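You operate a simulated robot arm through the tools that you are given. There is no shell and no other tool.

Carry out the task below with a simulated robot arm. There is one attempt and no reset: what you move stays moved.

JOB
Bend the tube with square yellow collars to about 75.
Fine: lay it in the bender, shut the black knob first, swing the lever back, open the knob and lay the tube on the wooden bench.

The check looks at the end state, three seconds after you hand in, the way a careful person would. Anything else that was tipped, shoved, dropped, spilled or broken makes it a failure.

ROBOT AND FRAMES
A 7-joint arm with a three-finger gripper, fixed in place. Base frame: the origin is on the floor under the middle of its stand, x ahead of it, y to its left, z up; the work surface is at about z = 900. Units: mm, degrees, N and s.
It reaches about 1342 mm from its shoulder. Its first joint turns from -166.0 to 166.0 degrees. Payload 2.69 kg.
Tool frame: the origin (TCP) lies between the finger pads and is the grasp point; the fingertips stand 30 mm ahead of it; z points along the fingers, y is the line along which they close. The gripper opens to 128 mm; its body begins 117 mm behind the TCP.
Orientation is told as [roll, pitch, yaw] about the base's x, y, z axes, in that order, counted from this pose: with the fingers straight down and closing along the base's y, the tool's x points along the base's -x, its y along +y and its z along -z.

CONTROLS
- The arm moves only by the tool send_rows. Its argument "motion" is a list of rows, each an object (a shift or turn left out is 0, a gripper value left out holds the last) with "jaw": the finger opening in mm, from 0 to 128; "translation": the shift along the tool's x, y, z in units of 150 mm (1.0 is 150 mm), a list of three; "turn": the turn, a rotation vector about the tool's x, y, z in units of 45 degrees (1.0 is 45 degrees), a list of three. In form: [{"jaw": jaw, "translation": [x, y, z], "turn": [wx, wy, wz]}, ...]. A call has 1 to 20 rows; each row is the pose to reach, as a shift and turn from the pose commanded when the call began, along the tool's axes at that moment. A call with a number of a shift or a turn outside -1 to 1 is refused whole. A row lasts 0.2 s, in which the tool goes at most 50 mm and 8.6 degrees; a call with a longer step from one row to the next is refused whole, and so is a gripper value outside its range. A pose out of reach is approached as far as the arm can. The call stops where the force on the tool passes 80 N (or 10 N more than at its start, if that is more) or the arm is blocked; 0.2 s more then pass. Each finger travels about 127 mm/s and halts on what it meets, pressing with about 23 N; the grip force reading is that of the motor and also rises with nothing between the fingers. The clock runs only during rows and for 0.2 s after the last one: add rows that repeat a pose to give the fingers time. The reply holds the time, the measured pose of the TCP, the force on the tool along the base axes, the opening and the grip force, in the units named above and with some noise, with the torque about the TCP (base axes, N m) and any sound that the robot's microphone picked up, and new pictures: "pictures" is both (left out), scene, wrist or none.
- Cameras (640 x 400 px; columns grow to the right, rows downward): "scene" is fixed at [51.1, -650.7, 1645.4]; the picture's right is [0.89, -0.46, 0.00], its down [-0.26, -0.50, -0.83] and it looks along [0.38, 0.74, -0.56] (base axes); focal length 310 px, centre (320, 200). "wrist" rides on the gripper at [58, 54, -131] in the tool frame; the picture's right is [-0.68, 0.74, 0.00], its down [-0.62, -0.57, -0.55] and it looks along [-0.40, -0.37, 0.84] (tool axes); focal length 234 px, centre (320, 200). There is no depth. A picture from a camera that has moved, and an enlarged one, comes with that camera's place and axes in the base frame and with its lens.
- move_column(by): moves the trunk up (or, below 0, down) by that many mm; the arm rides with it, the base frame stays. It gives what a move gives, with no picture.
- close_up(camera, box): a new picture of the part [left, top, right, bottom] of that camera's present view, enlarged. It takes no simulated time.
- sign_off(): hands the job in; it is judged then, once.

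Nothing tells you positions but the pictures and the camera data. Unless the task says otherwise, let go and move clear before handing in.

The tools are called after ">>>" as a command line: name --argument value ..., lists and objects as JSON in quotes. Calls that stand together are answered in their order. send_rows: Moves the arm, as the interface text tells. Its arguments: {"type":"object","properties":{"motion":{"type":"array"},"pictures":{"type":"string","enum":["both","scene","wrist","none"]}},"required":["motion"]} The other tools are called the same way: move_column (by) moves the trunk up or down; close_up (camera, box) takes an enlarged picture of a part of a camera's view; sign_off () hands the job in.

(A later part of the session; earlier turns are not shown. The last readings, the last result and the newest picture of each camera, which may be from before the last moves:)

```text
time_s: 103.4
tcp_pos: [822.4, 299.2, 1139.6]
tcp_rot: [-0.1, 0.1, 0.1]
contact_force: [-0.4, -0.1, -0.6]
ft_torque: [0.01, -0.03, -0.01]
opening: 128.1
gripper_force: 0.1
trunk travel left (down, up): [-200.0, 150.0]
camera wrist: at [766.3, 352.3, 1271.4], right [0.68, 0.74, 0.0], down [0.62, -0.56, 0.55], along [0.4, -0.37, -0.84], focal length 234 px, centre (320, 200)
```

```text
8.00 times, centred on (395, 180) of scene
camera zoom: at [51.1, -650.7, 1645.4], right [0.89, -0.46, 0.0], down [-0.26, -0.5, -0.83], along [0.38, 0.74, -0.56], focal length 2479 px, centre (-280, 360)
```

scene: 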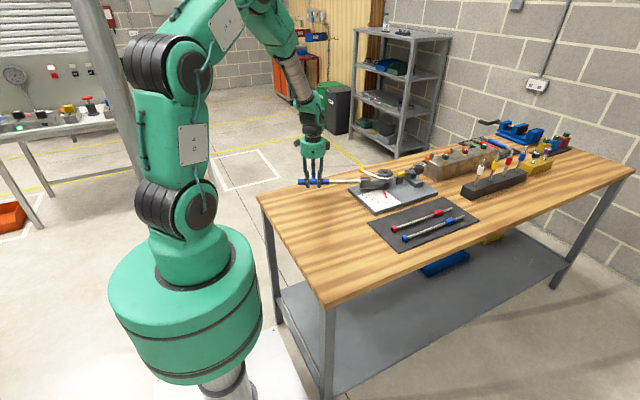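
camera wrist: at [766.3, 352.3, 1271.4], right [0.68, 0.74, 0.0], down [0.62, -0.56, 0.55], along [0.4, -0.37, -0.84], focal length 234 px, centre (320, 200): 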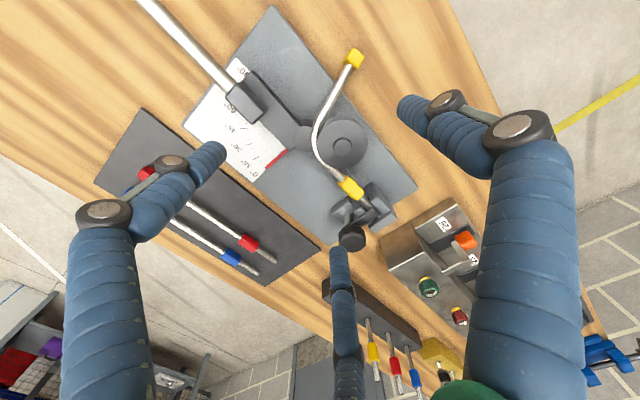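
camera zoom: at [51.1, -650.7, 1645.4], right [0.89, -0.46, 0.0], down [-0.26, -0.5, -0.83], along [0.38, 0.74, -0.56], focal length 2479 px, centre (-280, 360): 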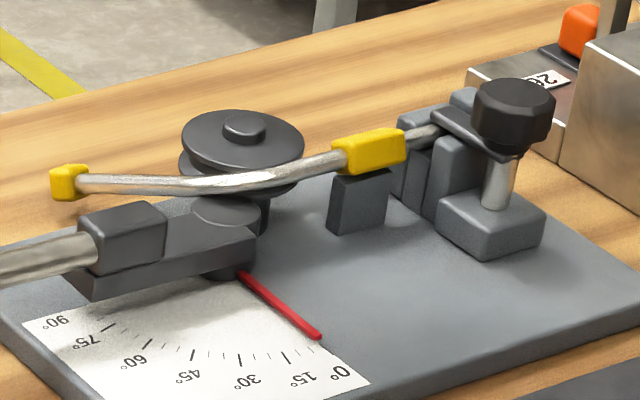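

The bend looks steeper now and only the roll changed. I'll take the straight-down view again to measure it.

>>> send_rows --motion '[{"jaw": 128, "translation": [0, 0.03, 0.03], "turn": [-0.1, 0.108, 0]}, {"jaw": 128, "translation": [0, 0.06, 0.05], "turn": [-0.2, 0.216, 0]}, {"jaw": 128, "translation": [0, 0.1, 0.07], "turn": [-0.3, 0.324, 0]}, {"jaw": 128, "translation": [0, 0.13, 0.07], "turn": [-0.4, 0.432, 0]}, {"jaw": 128, "translation": [0, 0.13, 0.07], "turn": [-0.496, 0.54, 0]}, {"jaw": 128, "translation": [0, 0.13, 0.07], "turn": [-0.496, 0.54, 0]}]' --pictures "wrist"

>>> close_up --camera "wrist" --box '[290, 120, 410, 240]'

>>> close_up --camera "wrist" --box '[305, 145, 345, 175]'

>>> close_up --camera "wrist" --box '[300, 170, 340, 200]'

>>> close_up --camera "wrist" --box '[330, 200, 410, 280]'

```text
time_s: 104.8
tcp_pos: [824.6, 318.5, 1130.7]
tcp_rot: [23.7, 23.8, 5.1]
contact_force: [-0.1, -0.6, 0.1]
ft_torque: [0.07, 0.06, 0.0]
opening: 128.1
gripper_force: 0.0
trunk travel left (down, up): [-200.0, 150.0]
camera wrist: at [829.5, 314.1, 1283.2], right [0.68, 0.74, 0.0], down [0.74, -0.68, 0.0], along [0.0, 0.0, -1.0], focal length 234 px, centre (320, 200)
```

wrist: 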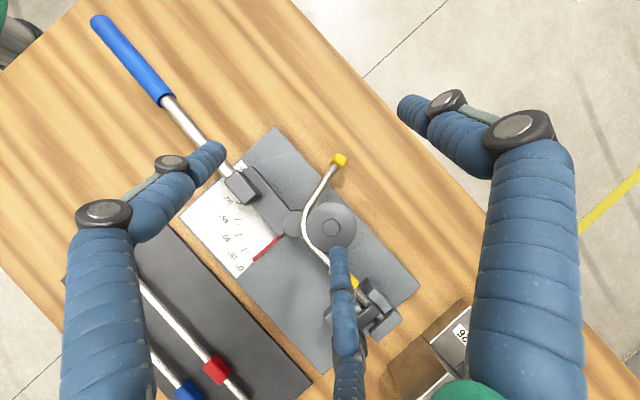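

```text
3.33 times, centred on (350, 180) of wrist
camera zoom: at [829.5, 314.1, 1283.2], right [0.68, 0.74, 0.0], down [0.74, -0.68, 0.0], along [0.0, 0.0, -1.0], focal length 781 px, centre (220, 267)
```

zoom: 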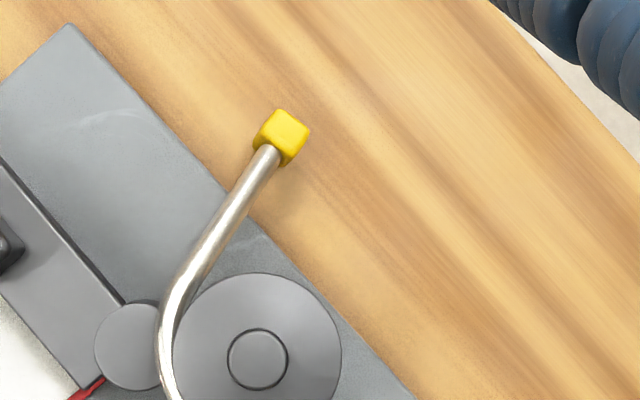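

```text
13.33 times, centred on (325, 160) of wrist
camera zoom: at [829.5, 314.1, 1283.2], right [0.68, 0.74, 0.0], down [0.74, -0.68, 0.0], along [0.0, 0.0, -1.0], focal length 3122 px, centre (253, 733)
```

zoom: 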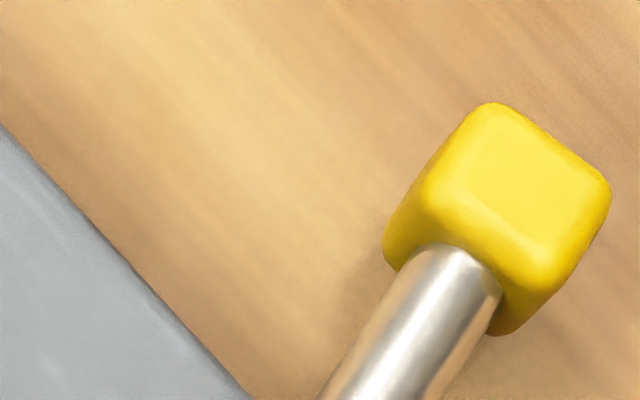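

```text
13.33 times, centred on (320, 185) of wrist
camera zoom: at [829.5, 314.1, 1283.2], right [0.68, 0.74, 0.0], down [0.74, -0.68, 0.0], along [0.0, 0.0, -1.0], focal length 3122 px, centre (320, 400)
```

zoom: 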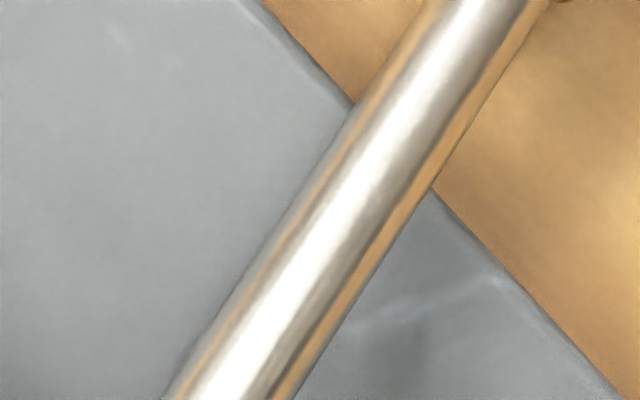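

```text
5.00 times, centred on (370, 240) of wrist
camera zoom: at [829.5, 314.1, 1283.2], right [0.68, 0.74, 0.0], down [0.74, -0.68, 0.0], along [0.0, 0.0, -1.0], focal length 1171 px, centre (70, 0)
```

zoom: 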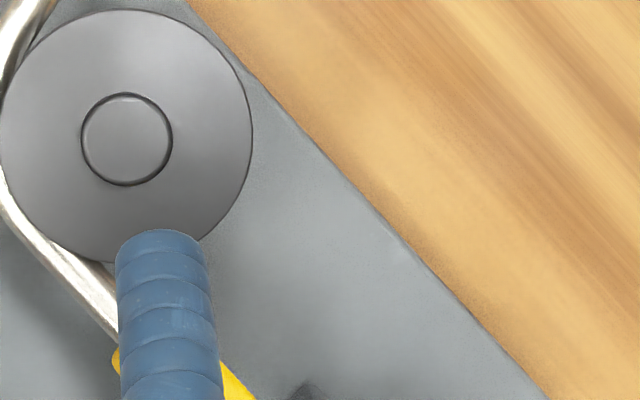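

After the 80° swing the bend measures about 74–75°, which is on target. Next I'll open the knob: go back above it and turn it clockwise.

>>> send_rows --motion '[{"jaw": 100, "turn": [0.1, -0.108, 0]}, {"jaw": 80, "turn": [0.2, -0.216, 0]}, {"jaw": 80, "turn": [0.3, -0.324, 0]}, {"jaw": 80, "turn": [0.4, -0.432, 0]}, {"jaw": 80, "turn": [0.496, -0.54, 0]}, {"jaw": 80, "turn": [0.496, -0.54, 0]}]' --pictures "none"

>>> send_rows --motion '[{"jaw": 80, "translation": [-0.16, -0.105, -0.02], "turn": [0, 0, -0.17]}, {"jaw": 80, "translation": [-0.32, -0.21, -0.04], "turn": [0, 0, -0.34]}, {"jaw": 80, "translation": [-0.48, -0.32, -0.04], "turn": [0, 0, -0.51]}, {"jaw": 80, "translation": [-0.64, -0.43, -0.04], "turn": [0, 0, -0.68]}, {"jaw": 80, "translation": [-0.8, -0.53, -0.04], "turn": [0, 0, -0.85]}, {"jaw": 80, "translation": [-0.967, -0.633, -0.04], "turn": [0, 0, -1.0]}]' --pictures "none"

```text
time_s: 106.2
tcp_pos: [823.5, 317.8, 1129.7]
tcp_rot: [-0.1, 0.1, 0.1]
contact_force: [0.5, 1.0, -0.1]
ft_torque: [-0.03, -0.05, -0.01]
opening: 80.2
gripper_force: 0.0
trunk travel left (down, up): [-200.0, 150.0]
```

```text
time_s: 107.6
tcp_pos: [971.9, 221.3, 1132.5]
tcp_rot: [0.0, 0.3, 45.2]
contact_force: [-0.4, -0.1, -0.5]
ft_torque: [-0.02, 0.0, 0.02]
opening: 80.1
gripper_force: 0.0
trunk travel left (down, up): [-200.0, 150.0]
```

>>> send_rows --motion '[{"jaw": 80, "translation": [-0.046, -0.063, 0.15], "turn": [0, 0, -0.16]}, {"jaw": 80, "translation": [-0.046, -0.063, 0.3], "turn": [0, 0, -0.333]}, {"jaw": 80, "translation": [-0.046, -0.063, 0.45], "turn": [0, 0, -0.333]}, {"jaw": 80, "translation": [-0.046, -0.063, 0.517], "turn": [0, 0, -0.333]}]' --pictures "wrist"

>>> close_up --camera "wrist" --box '[220, 60, 420, 240]'

```text
time_s: 108.6
tcp_pos: [981.7, 220.4, 1057.0]
tcp_rot: [0.1, 0.1, 60.0]
contact_force: [0.0, -0.4, -0.7]
ft_torque: [-0.04, -0.01, -0.01]
opening: 80.0
gripper_force: 0.2
trunk travel left (down, up): [-200.0, 150.0]
camera wrist: at [907.8, 197.3, 1189.1], right [-0.3, 0.95, 0.0], down [0.8, 0.25, 0.55], along [0.52, 0.16, -0.84], focal length 234 px, centre (320, 200)
```

wrist: 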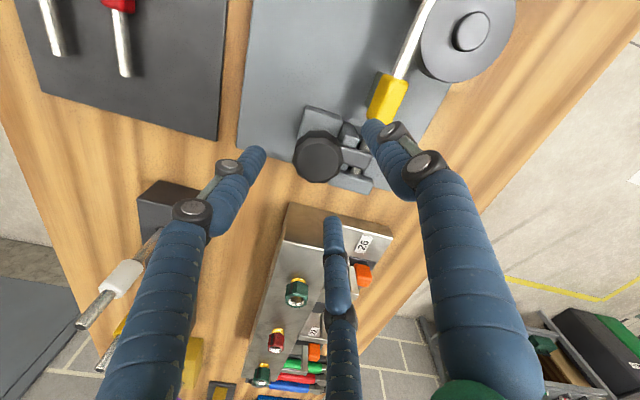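

```text
2.22 times, centred on (320, 150) of wrist
camera zoom: at [907.8, 197.3, 1189.1], right [-0.3, 0.95, 0.0], down [0.8, 0.25, 0.55], along [0.52, 0.16, -0.84], focal length 520 px, centre (320, 311)
```

zoom: 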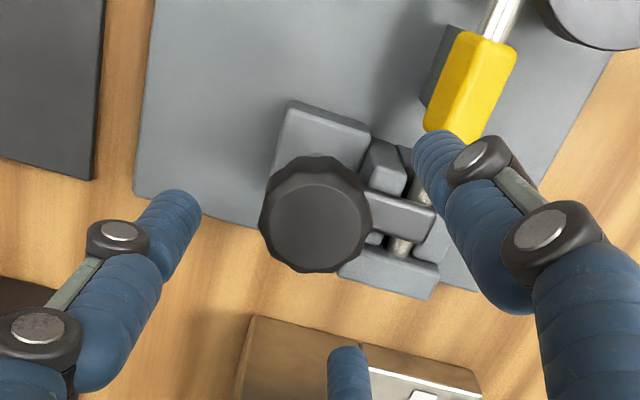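

The knob is centred. I'll lower, grip it, and turn clockwise.

>>> send_rows --motion '[{"jaw": 80, "translation": [0, -0.008, 0.08]}, {"jaw": 80, "translation": [0, -0.008, 0.16]}, {"jaw": 80, "translation": [0, -0.008, 0.24]}, {"jaw": 70, "translation": [0, -0.008, 0.24]}, {"jaw": 60, "translation": [0, -0.008, 0.24]}, {"jaw": 52, "translation": [0, -0.008, 0.24]}, {"jaw": 46, "translation": [0, -0.008, 0.24]}, {"jaw": 40, "translation": [0, -0.008, 0.24]}, {"jaw": 30, "translation": [0, -0.008, 0.24]}, {"jaw": 30, "translation": [0, -0.008, 0.24]}]' --pictures "none"

```text
time_s: 110.8
tcp_pos: [983.2, 219.3, 1022.6]
tcp_rot: [0.0, 0.1, 60.1]
contact_force: [0.0, -15.1, -0.1]
ft_torque: [-0.48, 0.0, -0.08]
opening: 41.9
gripper_force: 9.1
trunk travel left (down, up): [-200.0, 150.0]
```

>>> send_rows --motion '[{"jaw": 5, "translation": [0.0075, -0.0043, 0]}, {"jaw": 5, "translation": [0.0075, -0.0043, 0]}, {"jaw": 5, "translation": [0.0075, -0.0043, 0], "turn": [0, 0, 0.16]}, {"jaw": 5, "translation": [0.0075, -0.0043, 0], "turn": [0, 0, 0.32]}, {"jaw": 5, "translation": [0.0075, -0.0043, 0], "turn": [0, 0, 0.48]}, {"jaw": 5, "translation": [0.0075, -0.0043, 0], "turn": [0, 0, 0.64]}, {"jaw": 5, "translation": [0.0075, -0.0043, 0], "turn": [0, 0, 0.8]}, {"jaw": 5, "translation": [0.0075, -0.0043, 0], "turn": [0, 0, 0.8]}]' --pictures "none"

>>> close_up --camera "scene" --box '[395, 155, 430, 183]'

>>> close_up --camera "wrist" --box '[220, 60, 440, 260]'

```text
time_s: 112.6
tcp_pos: [982.7, 218.7, 1022.4]
tcp_rot: [0.0, 0.1, 23.9]
contact_force: [14.0, -13.5, 1.8]
ft_torque: [-0.42, -0.46, -0.03]
opening: 40.6
gripper_force: 44.9
trunk travel left (down, up): [-200.0, 150.0]
```

```text
14.29 times, centred on (412, 169) of scene
camera zoom: at [51.1, -650.7, 1645.4], right [0.89, -0.46, 0.0], down [-0.26, -0.5, -0.83], along [0.38, 0.74, -0.56], focal length 4428 px, centre (-1001, 643)
```

zoom: 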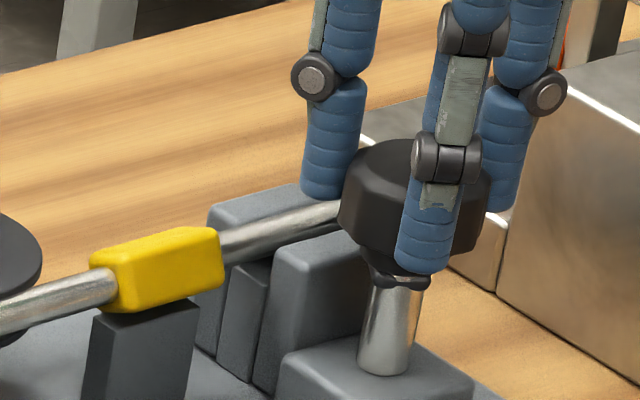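

```text
2.00 times, centred on (330, 160) of wrist
camera zoom: at [908.9, 244.7, 1153.8], right [0.32, 0.95, 0.0], down [0.79, -0.27, 0.55], along [0.52, -0.18, -0.84], focal length 468 px, centre (300, 280)
```

zoom: 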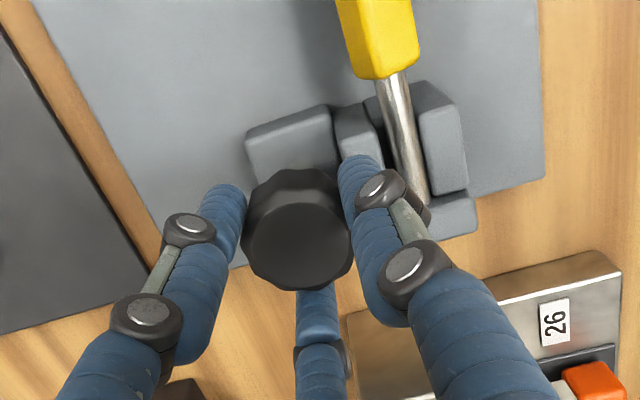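

The knob is turning back (tab at about 70°). I'll continue clockwise to the open stop.

>>> send_rows --motion '[{"jaw": 5, "translation": [-0.008, -0.004, 0], "turn": [0, 0, 0.16]}, {"jaw": 5, "translation": [-0.008, -0.004, 0], "turn": [0, 0, 0.32]}, {"jaw": 5, "translation": [-0.008, -0.004, 0], "turn": [0, 0, 0.48]}, {"jaw": 5, "translation": [-0.008, -0.004, 0], "turn": [0, 0, 0.64]}, {"jaw": 5, "translation": [-0.008, -0.004, 0], "turn": [0, 0, 0.8]}, {"jaw": 5, "translation": [-0.008, -0.004, 0], "turn": [0, 0, 0.96]}, {"jaw": 5, "translation": [-0.008, -0.004, 0], "turn": [0, 0, 0.96]}]' --pictures "none"

>>> send_rows --motion '[{"jaw": 5, "turn": [0, 0, 0.16]}, {"jaw": 5, "turn": [0, 0, 0.32]}, {"jaw": 5, "turn": [0, 0, 0.48]}, {"jaw": 5, "turn": [0, 0, 0.64]}, {"jaw": 5, "turn": [0, 0, 0.8]}, {"jaw": 5, "turn": [0, 0, 0.8]}]' --pictures "none"

>>> close_up --camera "scene" --box '[385, 150, 435, 190]'

>>> close_up --camera "wrist" --box '[220, 60, 440, 260]'

```text
time_s: 114.2
tcp_pos: [982.8, 219.9, 1021.4]
tcp_rot: [-0.1, 0.1, -19.2]
contact_force: [-1.5, 0.3, 1.6]
ft_torque: [0.13, -0.07, -0.1]
opening: 40.5
gripper_force: 44.8
trunk travel left (down, up): [-200.0, 150.0]
```

```text
time_s: 115.6
tcp_pos: [984.1, 219.1, 1022.3]
tcp_rot: [-0.2, 0.1, -55.3]
contact_force: [-12.8, -5.1, -2.6]
ft_torque: [-0.5, 0.45, -0.08]
opening: 40.7
gripper_force: 44.9
trunk travel left (down, up): [-200.0, 150.0]
```

```text
10.00 times, centred on (410, 170) of scene
camera zoom: at [51.1, -650.7, 1645.4], right [0.89, -0.46, 0.0], down [-0.26, -0.5, -0.83], along [0.38, 0.74, -0.56], focal length 3099 px, centre (-580, 500)
```

zoom: 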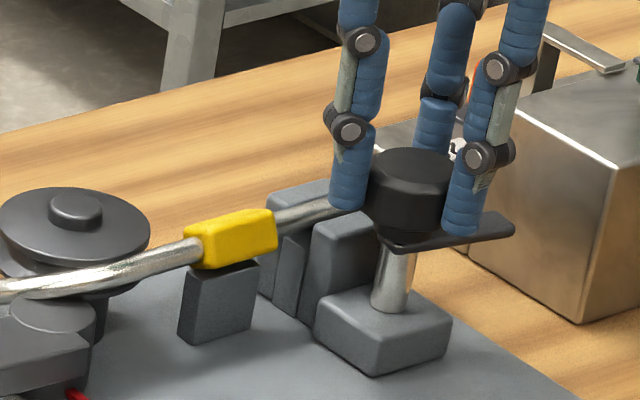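

```text
2.00 times, centred on (330, 160) of wrist
camera zoom: at [995.7, 298.0, 1153.8], right [0.99, -0.14, 0.0], down [-0.11, -0.83, 0.55], along [-0.08, -0.55, -0.83], focal length 468 px, centre (300, 280)
```

zoom: 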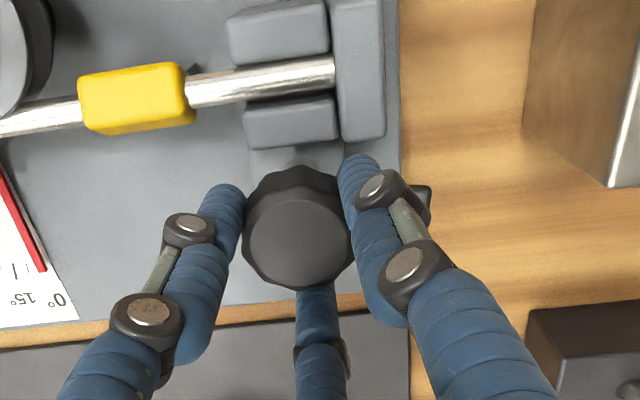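

The knob is open again (tab back at +x) and the front jaw is clear of the tube. I'll release and rise, then look at how the tube lies.

>>> send_rows --motion '[{"jaw": 50}, {"jaw": 64}, {"jaw": 72}, {"jaw": 72, "translation": [0, 0, -0.1]}, {"jaw": 72, "translation": [0, 0, -0.3]}, {"jaw": 72, "translation": [0, 0, -0.5]}, {"jaw": 72, "translation": [0, 0, -0.7]}]' --pictures "none"

>>> send_rows --motion '[{"jaw": 72, "turn": [0, 0, -0.17]}, {"jaw": 72, "turn": [0, 0, -0.34]}, {"jaw": 72, "turn": [0, 0, -0.51]}, {"jaw": 72, "turn": [0, 0, -0.68]}, {"jaw": 72, "turn": [0, 0, -0.85]}, {"jaw": 72, "turn": [0, 0, -1.0]}]' --pictures "none"

>>> close_up --camera "scene" --box '[345, 145, 435, 210]'

>>> close_up --camera "scene" --box '[390, 155, 425, 183]'

```text
time_s: 117.2
tcp_pos: [983.8, 219.5, 1127.6]
tcp_rot: [-0.3, 0.0, -55.2]
contact_force: [-0.1, 0.2, -0.2]
ft_torque: [0.0, 0.04, -0.02]
opening: 71.8
gripper_force: 0.0
trunk travel left (down, up): [-200.0, 150.0]
```

```text
time_s: 118.6
tcp_pos: [984.1, 220.7, 1127.3]
tcp_rot: [0.0, 0.2, -10.0]
contact_force: [0.4, 0.1, -0.3]
ft_torque: [0.01, 0.02, -0.03]
opening: 71.9
gripper_force: 0.1
trunk travel left (down, up): [-200.0, 150.0]
```

```text
6.15 times, centred on (390, 178) of scene
camera zoom: at [51.1, -650.7, 1645.4], right [0.89, -0.46, 0.0], down [-0.26, -0.5, -0.83], along [0.38, 0.74, -0.56], focal length 1907 px, centre (-111, 338)
```

zoom: 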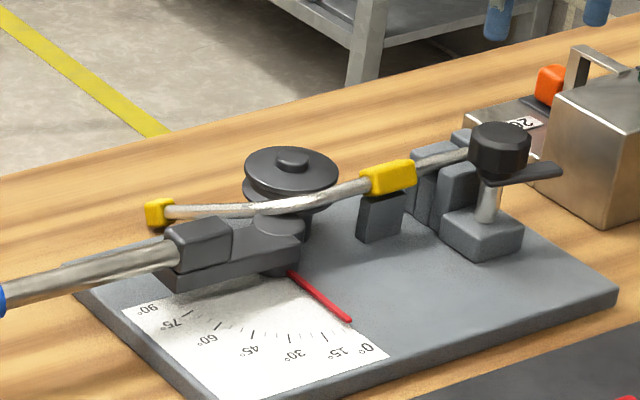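

```text
14.29 times, centred on (408, 169) of scene
camera zoom: at [51.1, -650.7, 1645.4], right [0.89, -0.46, 0.0], down [-0.26, -0.5, -0.83], along [0.38, 0.74, -0.56], focal length 4428 px, centre (-930, 643)
```

zoom: 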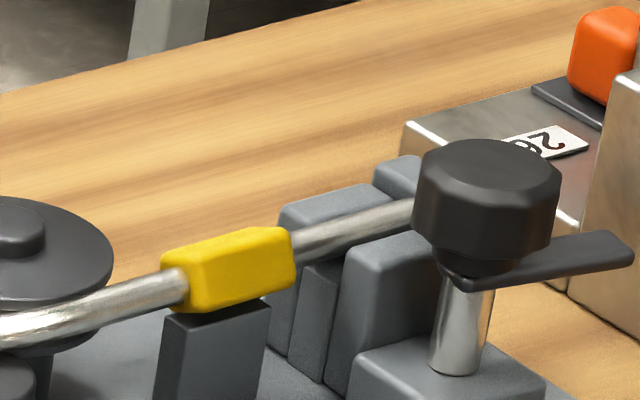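

With the clamp open, the tube has tipped slightly, tail up and leg down, resting on the support and pivot. Collar B is near (930, 264). I'll position above it to grasp.

>>> send_rows --motion '[{"jaw": 58, "translation": [0.13, 0.06, 0.1], "turn": [0, 0, -0.1]}, {"jaw": 58, "translation": [0.26, 0.12, 0.2], "turn": [0, 0, -0.222]}, {"jaw": 58, "translation": [0.397, 0.18, 0.35], "turn": [0, 0, -0.222]}, {"jaw": 58, "translation": [0.397, 0.18, 0.5], "turn": [0, 0, -0.222]}, {"jaw": 58, "translation": [0.397, 0.18, 0.5], "turn": [0, 0, -0.222]}]' --pictures "wrist"

>>> close_up --camera "wrist" --box '[240, 60, 420, 220]'

>>> close_up --camera "scene" --box '[375, 140, 435, 190]'

```text
time_s: 119.8
tcp_pos: [929.2, 257.6, 1051.4]
tcp_rot: [-0.1, 0.0, -0.2]
contact_force: [-0.1, 0.0, -0.2]
ft_torque: [0.01, 0.02, 0.03]
opening: 57.9
gripper_force: 0.0
trunk travel left (down, up): [-200.0, 150.0]
camera wrist: at [872.0, 311.4, 1183.5], right [0.68, 0.73, 0.0], down [0.61, -0.57, 0.55], along [0.4, -0.37, -0.84], focal length 234 px, centre (320, 200)
```

wrist: 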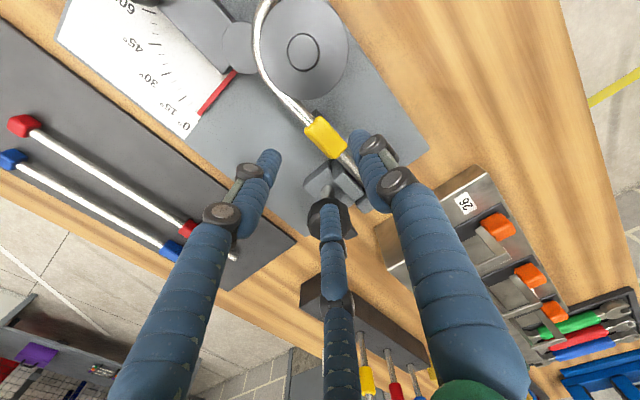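

```text
2.50 times, centred on (330, 140) of wrist
camera zoom: at [872.0, 311.4, 1183.5], right [0.68, 0.73, 0.0], down [0.61, -0.57, 0.55], along [0.4, -0.37, -0.84], focal length 585 px, centre (295, 350)
```

zoom: 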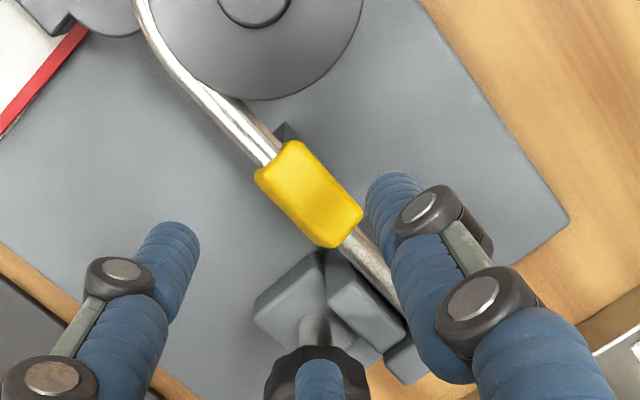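

```text
8.00 times, centred on (405, 165) of scene
camera zoom: at [51.1, -650.7, 1645.4], right [0.89, -0.46, 0.0], down [-0.26, -0.5, -0.83], along [0.38, 0.74, -0.56], focal length 2479 px, centre (-360, 480)
```

zoom: 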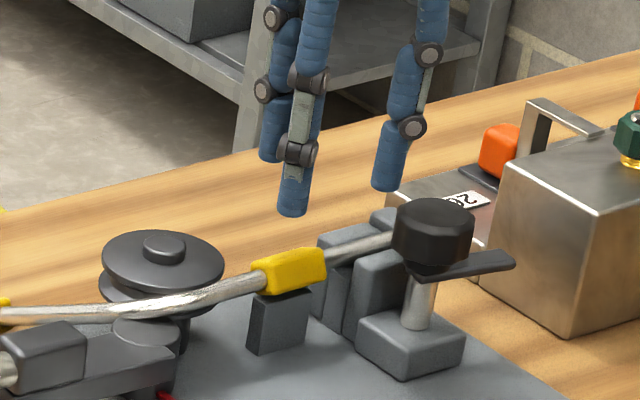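

Collar B is at about (928, 266). To keep the right finger off the jaw, I'll grasp slightly left of centre (x≈918) with the opening at 56.

>>> send_rows --motion '[{"jaw": 56, "translation": [0.075, 0.016, 0.1]}, {"jaw": 56, "translation": [0.075, 0.016, 0.2]}, {"jaw": 56, "translation": [0.075, 0.016, 0.28]}, {"jaw": 56, "translation": [0.075, 0.016, 0.28]}]' --pictures "wrist"

>>> close_up --camera "wrist" --box '[240, 80, 420, 240]'

>>> close_up --camera "scene" --box '[375, 140, 435, 190]'

```text
time_s: 120.8
tcp_pos: [918.6, 259.7, 1010.3]
tcp_rot: [-0.1, 0.1, -0.2]
contact_force: [1.0, 0.0, -0.4]
ft_torque: [0.01, 0.01, -0.03]
opening: 56.2
gripper_force: 0.1
trunk travel left (down, up): [-200.0, 150.0]
camera wrist: at [861.7, 313.5, 1142.4], right [0.68, 0.73, 0.0], down [0.61, -0.57, 0.55], along [0.4, -0.37, -0.84], focal length 234 px, centre (320, 200)
```

wrist: 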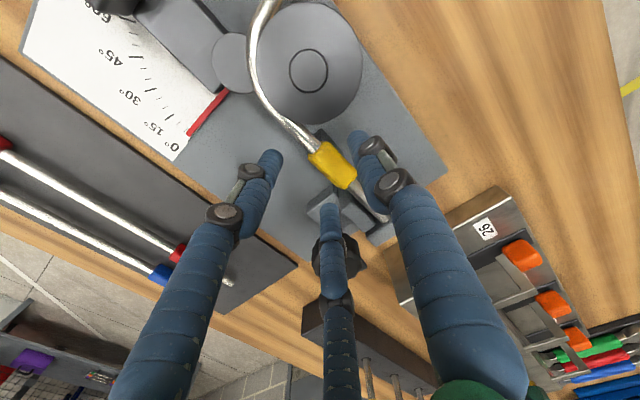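

```text
2.50 times, centred on (330, 160) of wrist
camera zoom: at [861.7, 313.5, 1142.4], right [0.68, 0.73, 0.0], down [0.61, -0.57, 0.55], along [0.4, -0.37, -0.84], focal length 585 px, centre (295, 300)
```

zoom: 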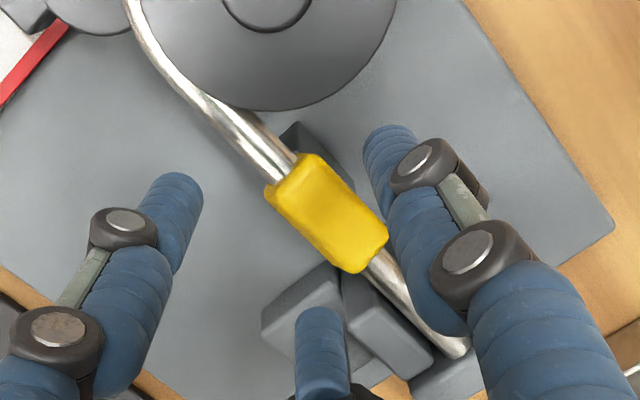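

```text
8.00 times, centred on (405, 165) of scene
camera zoom: at [51.1, -650.7, 1645.4], right [0.89, -0.46, 0.0], down [-0.26, -0.5, -0.83], along [0.38, 0.74, -0.56], focal length 2479 px, centre (-360, 480)
```

zoom: 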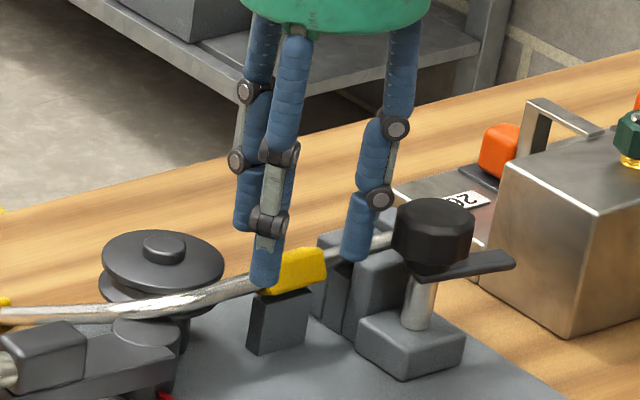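

The fingers straddle the collar as intended. I'll lower to grasp height and close gently.

>>> send_rows --motion '[{"jaw": 56, "translation": [0, 0, 0.06]}, {"jaw": 56, "translation": [0, 0, 0.12]}, {"jaw": 56, "translation": [0, 0, 0.18]}, {"jaw": 56, "translation": [0, 0, 0.187]}]' --pictures "none"

>>> close_up --camera "wrist" --box '[240, 80, 420, 240]'

>>> close_up --camera "scene" --box '[375, 140, 435, 190]'

```text
time_s: 121.8
tcp_pos: [918.9, 259.5, 982.4]
tcp_rot: [-0.1, 0.1, -0.2]
contact_force: [0.6, 0.9, -0.6]
ft_torque: [-0.02, 0.01, -0.01]
opening: 55.9
gripper_force: 0.0
trunk travel left (down, up): [-200.0, 150.0]
```

```text
2.50 times, centred on (330, 160) of wrist
camera zoom: at [862.0, 313.1, 1114.4], right [0.68, 0.73, 0.0], down [0.61, -0.57, 0.55], along [0.4, -0.37, -0.84], focal length 585 px, centre (295, 300)
```

zoom: 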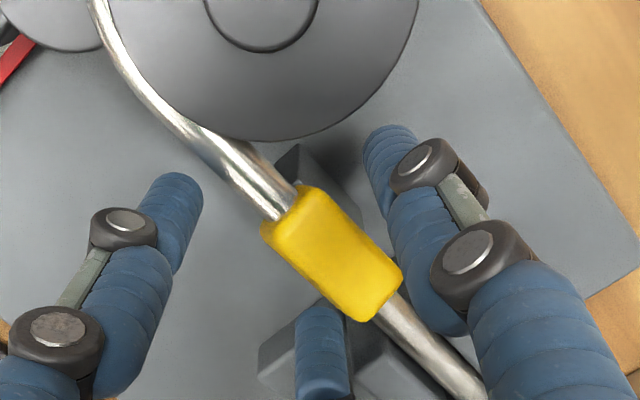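

```text
8.00 times, centred on (405, 165) of scene
camera zoom: at [51.1, -650.7, 1645.4], right [0.89, -0.46, 0.0], down [-0.26, -0.5, -0.83], along [0.38, 0.74, -0.56], focal length 2479 px, centre (-360, 480)
```

zoom: 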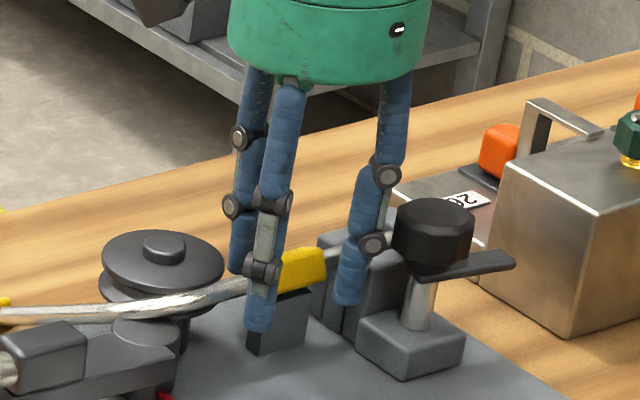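

>>> send_rows --motion '[{"jaw": 48}, {"jaw": 42}, {"jaw": 38}, {"jaw": 34}, {"jaw": 30}, {"jaw": 26}, {"jaw": 20}, {"jaw": 10}, {"jaw": 10}]' --pictures "none"

>>> close_up --camera "wrist" --box '[240, 80, 420, 240]'

>>> close_up --camera "scene" --box '[345, 140, 435, 205]'

```text
time_s: 123.8
tcp_pos: [919.6, 257.6, 983.7]
tcp_rot: [-0.1, 0.1, -0.2]
contact_force: [2.8, -6.1, 0.3]
ft_torque: [-0.13, -0.09, -0.57]
opening: 29.4
gripper_force: 23.1
trunk travel left (down, up): [-200.0, 150.0]
```

```text
2.50 times, centred on (330, 160) of wrist
camera zoom: at [862.0, 312.6, 1114.4], right [0.68, 0.73, 0.0], down [0.61, -0.57, 0.55], along [0.4, -0.37, -0.84], focal length 585 px, centre (295, 300)
```

zoom: 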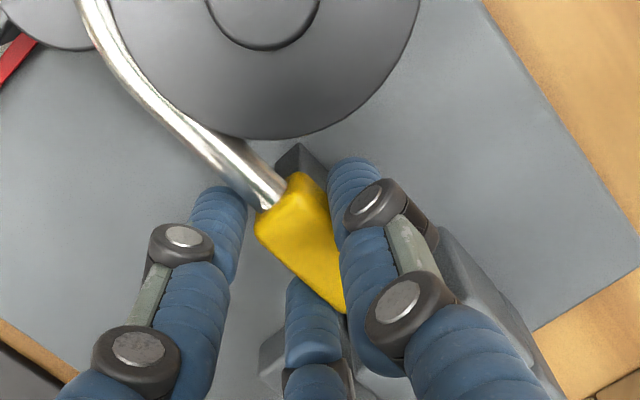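

```text
6.15 times, centred on (390, 172) of scene
camera zoom: at [51.1, -650.7, 1645.4], right [0.89, -0.46, 0.0], down [-0.26, -0.5, -0.83], along [0.38, 0.74, -0.56], focal length 1907 px, centre (-111, 369)
```

zoom: 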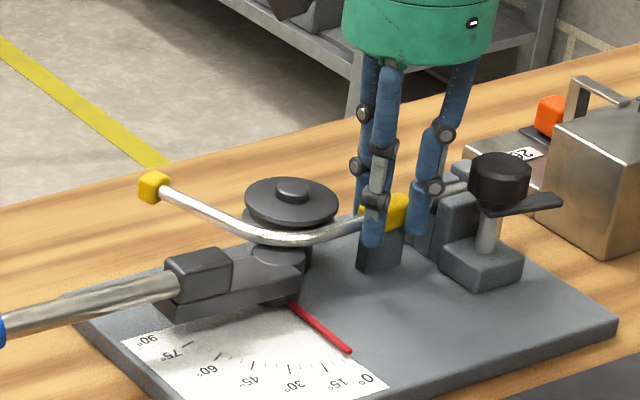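

Closing squared the collar and the leg came back level. I'll start lifting with a small shift away from the wheel (−x, −y), watching the force.

>>> send_rows --motion '[{"jaw": 5, "translation": [0.01, -0.007, -0.01]}, {"jaw": 5, "translation": [0.02, -0.013, -0.027]}, {"jaw": 5, "translation": [0.02, -0.013, -0.04]}, {"jaw": 5, "translation": [0.02, -0.013, -0.04]}]' --pictures "none"

>>> close_up --camera "scene" --box '[345, 140, 435, 205]'

```text
time_s: 124.8
tcp_pos: [914.8, 257.7, 987.6]
tcp_rot: [-0.1, 0.2, -0.2]
contact_force: [-0.2, -4.7, -3.2]
ft_torque: [-0.21, 0.1, -0.35]
opening: 28.8
gripper_force: 22.7
trunk travel left (down, up): [-200.0, 150.0]
```

```text
6.15 times, centred on (390, 172) of scene
camera zoom: at [51.1, -650.7, 1645.4], right [0.89, -0.46, 0.0], down [-0.26, -0.5, -0.83], along [0.38, 0.74, -0.56], focal length 1907 px, centre (-111, 369)
```

zoom: 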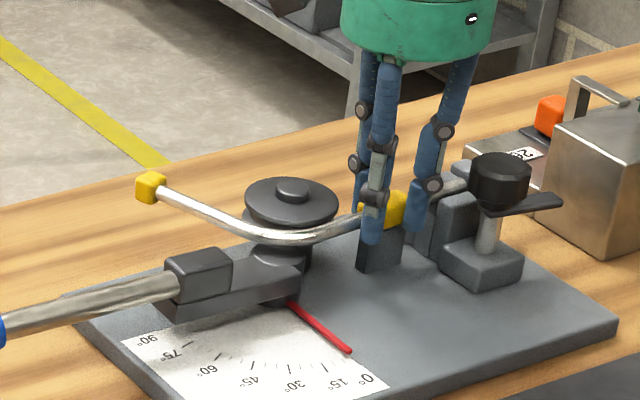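

The lift is free so far, with only small forces. I'll keep rising in small steps.

>>> send_rows --motion '[{"jaw": 5, "translation": [0.01, -0.01, -0.03]}, {"jaw": 5, "translation": [0.02, -0.02, -0.06]}, {"jaw": 5, "translation": [0.02, -0.02, -0.1]}, {"jaw": 5, "translation": [0.02, -0.02, -0.1]}]' --pictures "none"

>>> close_up --camera "scene" --box '[345, 140, 435, 205]'

>>> close_up --camera "wrist" --box '[180, 0, 420, 200]'

```text
time_s: 125.8
tcp_pos: [911.5, 254.6, 1003.7]
tcp_rot: [-0.1, 0.2, -0.2]
contact_force: [0.4, 0.8, -1.2]
ft_torque: [-0.03, -0.09, 0.03]
opening: 28.3
gripper_force: 23.0
trunk travel left (down, up): [-200.0, 150.0]
```

```text
6.15 times, centred on (390, 172) of scene
camera zoom: at [51.1, -650.7, 1645.4], right [0.89, -0.46, 0.0], down [-0.26, -0.5, -0.83], along [0.38, 0.74, -0.56], focal length 1907 px, centre (-111, 369)
```

zoom: 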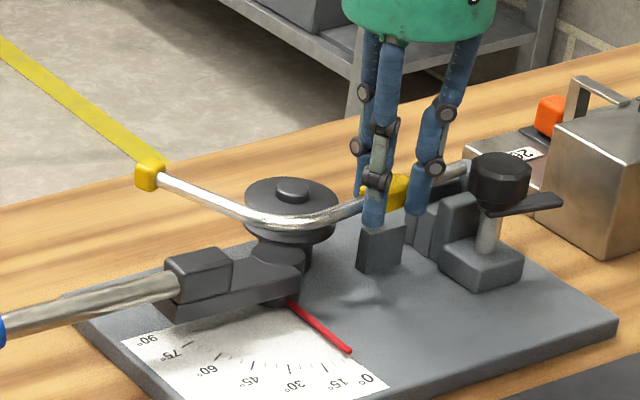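

```text
2.00 times, centred on (300, 100) of wrist
camera zoom: at [855.2, 307.8, 1134.4], right [0.68, 0.73, 0.0], down [0.61, -0.57, 0.55], along [0.4, -0.37, -0.84], focal length 468 px, centre (360, 400)
```

zoom: 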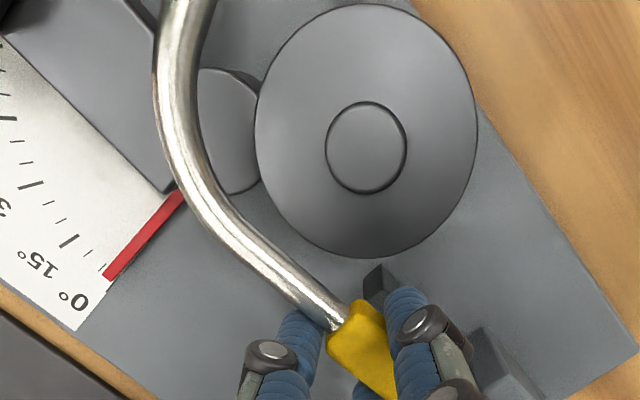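

The tube is clear of the bender and held level (1.2 N). I'll raise it and carry it toward the free wooden area at the left of the bench, around (545, 80).

>>> send_rows --motion '[{"jaw": 5, "translation": [0.02, -0.02, -0.15]}, {"jaw": 5, "translation": [0.06, -0.04, -0.3]}, {"jaw": 5, "translation": [0.15, -0.06, -0.45]}, {"jaw": 5, "translation": [0.27, -0.1, -0.55]}]' --pictures "none"

>>> send_rows --motion '[{"jaw": 5, "translation": [0.2, -0.08, 0]}, {"jaw": 5, "translation": [0.4, -0.16, 0]}, {"jaw": 5, "translation": [0.6, -0.24, 0]}, {"jaw": 5, "translation": [0.8, -0.32, 0]}, {"jaw": 5, "translation": [1.0, -0.4, 0]}]' --pictures "none"

>>> send_rows --motion '[{"jaw": 5, "translation": [0.2, -0.13, 0]}, {"jaw": 5, "translation": [0.4, -0.26, 0]}, {"jaw": 5, "translation": [0.6, -0.39, 0]}, {"jaw": 5, "translation": [0.8, -0.52, 0]}, {"jaw": 5, "translation": [1.0, -0.65, 0]}]' --pictures "both"

>>> close_up --camera "scene" --box '[290, 130, 450, 240]'

```text
time_s: 126.8
tcp_pos: [871.1, 240.6, 1085.6]
tcp_rot: [-0.1, 0.0, -0.2]
contact_force: [1.2, 0.1, -1.8]
ft_torque: [-0.03, -0.05, 0.0]
opening: 28.3
gripper_force: 23.2
trunk travel left (down, up): [-200.0, 150.0]
```

```text
time_s: 128.0
tcp_pos: [720.6, 179.1, 1084.3]
tcp_rot: [0.0, 0.1, -0.2]
contact_force: [0.2, 0.2, -1.4]
ft_torque: [-0.05, -0.07, 0.0]
opening: 28.0
gripper_force: 23.3
trunk travel left (down, up): [-200.0, 150.0]
```

```text
time_s: 129.2
tcp_pos: [572.5, 81.0, 1086.8]
tcp_rot: [-0.1, 0.0, -0.1]
contact_force: [1.1, 0.1, -1.0]
ft_torque: [-0.01, -0.04, 0.0]
opening: 28.0
gripper_force: 22.9
trunk travel left (down, up): [-200.0, 150.0]
camera wrist: at [514.5, 135.6, 1218.0], right [0.68, 0.73, 0.0], down [0.61, -0.57, 0.55], along [0.4, -0.37, -0.84], focal length 234 px, centre (320, 200)
```

scene: 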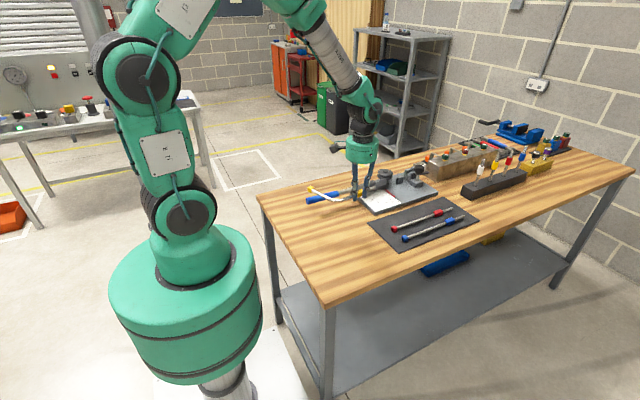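
wrist: 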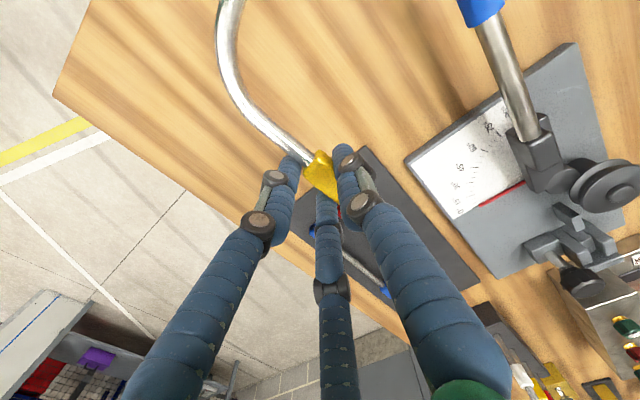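

```text
3.64 times, centred on (370, 185) of scene
camera zoom: at [51.1, -650.7, 1645.4], right [0.89, -0.46, 0.0], down [-0.26, -0.5, -0.83], along [0.38, 0.74, -0.56], focal length 1127 px, centre (138, 254)
```

zoom: 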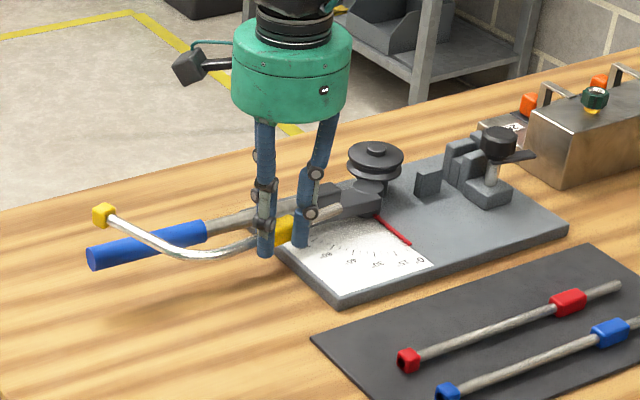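

The tube is held level over the bench. I'll move a little further left so the tail clears the mat, and start descending.

>>> send_rows --motion '[{"jaw": 5, "translation": [0.15, -0.05, 0.15]}, {"jaw": 5, "translation": [0.3, -0.1, 0.35]}, {"jaw": 5, "translation": [0.35, -0.11, 0.6]}, {"jaw": 5, "translation": [0.35, -0.11, 0.85]}, {"jaw": 5, "translation": [0.35, -0.11, 0.87]}]' --pictures "both"

>>> close_up --camera "scene" --box '[280, 150, 400, 240]'

```text
time_s: 130.4
tcp_pos: [516.9, 64.8, 955.9]
tcp_rot: [0.0, 0.0, -0.2]
contact_force: [0.6, -0.3, -1.7]
ft_torque: [-0.04, 0.0, 0.01]
opening: 28.3
gripper_force: 22.8
trunk travel left (down, up): [-200.0, 150.0]
camera wrist: at [459.4, 119.0, 1087.1], right [0.68, 0.73, 0.0], down [0.61, -0.57, 0.55], along [0.4, -0.37, -0.84], focal length 234 px, centre (320, 200)
```

scene: 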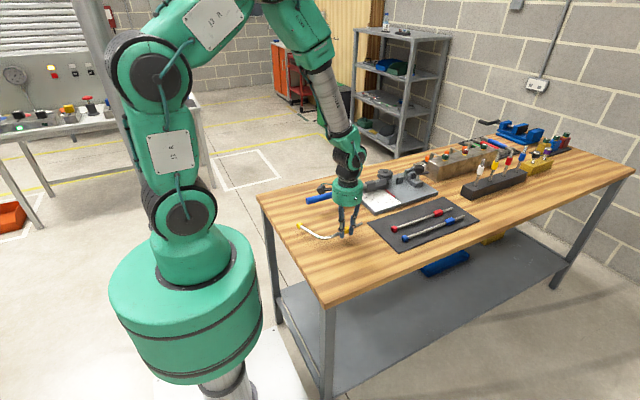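
wrist: 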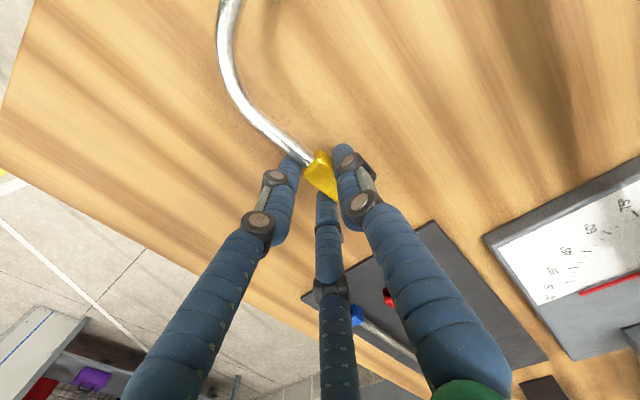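

```text
4.44 times, centred on (340, 195) of scene
camera zoom: at [51.1, -650.7, 1645.4], right [0.89, -0.46, 0.0], down [-0.26, -0.5, -0.83], along [0.38, 0.74, -0.56], focal length 1378 px, centre (231, 222)
```

zoom: 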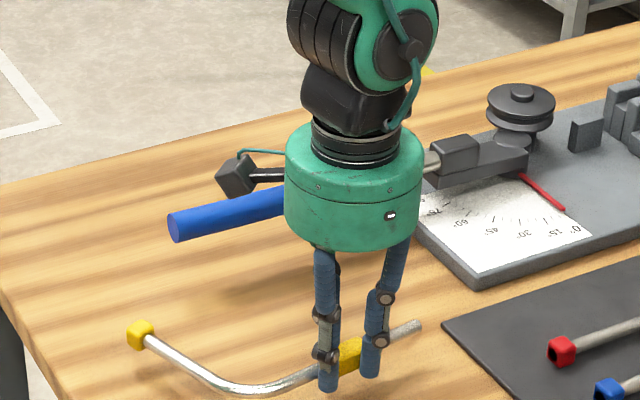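

The tube is about 20 mm above bare wood, with the tail clear of the mat. I'll lower in small steps until it touches.

>>> send_rows --motion '[{"jaw": 5, "translation": [0, 0, 0.03]}, {"jaw": 5, "translation": [0, 0, 0.06]}, {"jaw": 5, "translation": [0, 0, 0.09]}, {"jaw": 5, "translation": [0, 0, 0.1]}, {"jaw": 5, "translation": [0, 0, 0.1]}]' --pictures "none"

>>> close_up --camera "scene" --box '[290, 190, 390, 250]'

```text
time_s: 131.6
tcp_pos: [517.6, 65.3, 939.5]
tcp_rot: [-0.1, 0.0, -0.2]
contact_force: [-0.1, -0.5, -1.8]
ft_torque: [-0.01, -0.05, 0.04]
opening: 28.2
gripper_force: 23.3
trunk travel left (down, up): [-200.0, 150.0]
```

```text
6.40 times, centred on (340, 220) of scene
camera zoom: at [51.1, -650.7, 1645.4], right [0.89, -0.46, 0.0], down [-0.26, -0.5, -0.83], along [0.38, 0.74, -0.56], focal length 1984 px, centre (192, 72)
```

zoom: 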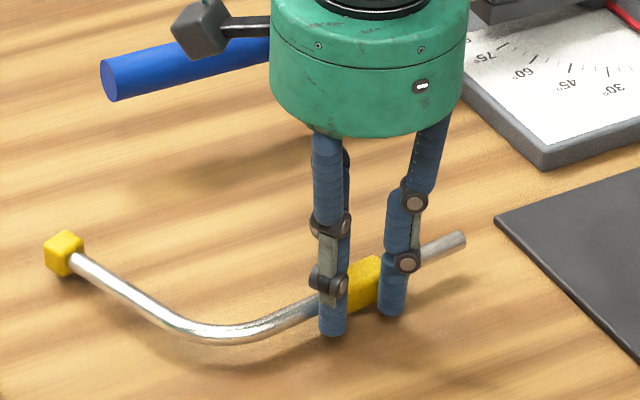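

>>> send_rows --motion '[{"jaw": 5, "translation": [0, 0, 0.013]}, {"jaw": 5, "translation": [0, 0, 0.026]}, {"jaw": 5, "translation": [0, 0, 0.026]}]' --pictures "none"

>>> close_up --camera "scene" --box '[290, 190, 390, 250]'

```text
time_s: 132.4
tcp_pos: [518.0, 65.2, 937.4]
tcp_rot: [-0.1, 0.1, -0.1]
contact_force: [0.6, 0.2, -1.3]
ft_torque: [-0.05, -0.05, 0.0]
opening: 28.3
gripper_force: 22.5
trunk travel left (down, up): [-200.0, 150.0]
```

```text
6.40 times, centred on (340, 220) of scene
camera zoom: at [51.1, -650.7, 1645.4], right [0.89, -0.46, 0.0], down [-0.26, -0.5, -0.83], along [0.38, 0.74, -0.56], focal length 1984 px, centre (192, 72)
```

zoom: 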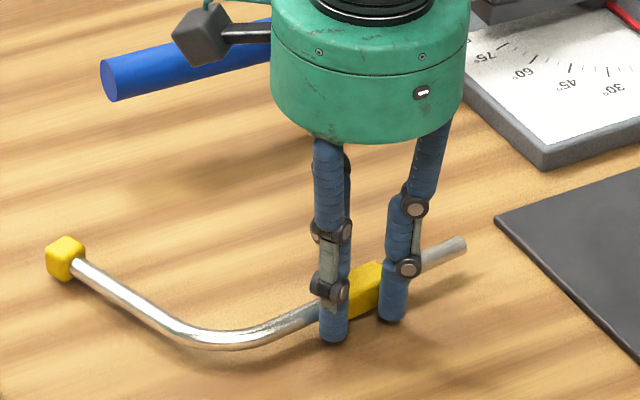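

No contact yet; a few mm remain. Lowering further.

>>> send_rows --motion '[{"jaw": 5, "translation": [0, 0, 0.013]}, {"jaw": 5, "translation": [0, 0, 0.026]}, {"jaw": 5, "translation": [0, 0, 0.026]}]' --pictures "none"

>>> close_up --camera "scene" --box '[290, 190, 390, 250]'

```text
time_s: 133.2
tcp_pos: [517.6, 64.8, 934.9]
tcp_rot: [-0.1, 0.0, -0.2]
contact_force: [0.3, 0.6, -1.6]
ft_torque: [-0.05, -0.08, 0.01]
opening: 28.1
gripper_force: 23.2
trunk travel left (down, up): [-200.0, 150.0]
```

```text
6.40 times, centred on (340, 220) of scene
camera zoom: at [51.1, -650.7, 1645.4], right [0.89, -0.46, 0.0], down [-0.26, -0.5, -0.83], along [0.38, 0.74, -0.56], focal length 1984 px, centre (192, 72)
```

zoom: 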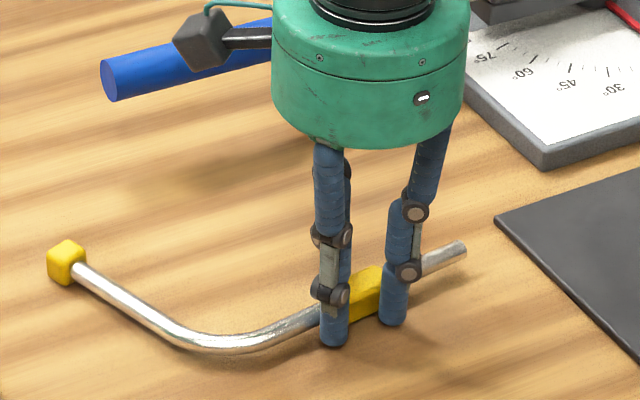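

>>> send_rows --motion '[{"jaw": 5, "translation": [0, 0, 0.01]}, {"jaw": 5, "translation": [0, 0, 0.02]}, {"jaw": 5, "translation": [0, 0, 0.02]}]' --pictures "none"

>>> close_up --camera "scene" --box '[290, 190, 390, 250]'

```text
time_s: 134.0
tcp_pos: [518.7, 66.4, 930.6]
tcp_rot: [-0.1, 0.0, -0.2]
contact_force: [-1.6, -2.7, 12.3]
ft_torque: [0.19, 0.63, 0.21]
opening: 28.3
gripper_force: 23.1
trunk travel left (down, up): [-200.0, 150.0]
```

```text
6.40 times, centred on (340, 220) of scene
camera zoom: at [51.1, -650.7, 1645.4], right [0.89, -0.46, 0.0], down [-0.26, -0.5, -0.83], along [0.38, 0.74, -0.56], focal length 1984 px, centre (192, 72)
```

zoom: 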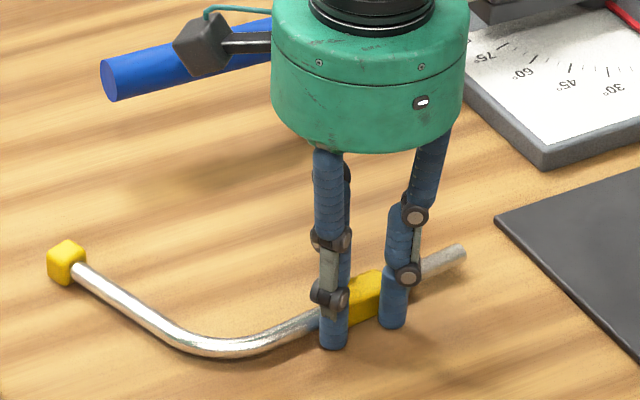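

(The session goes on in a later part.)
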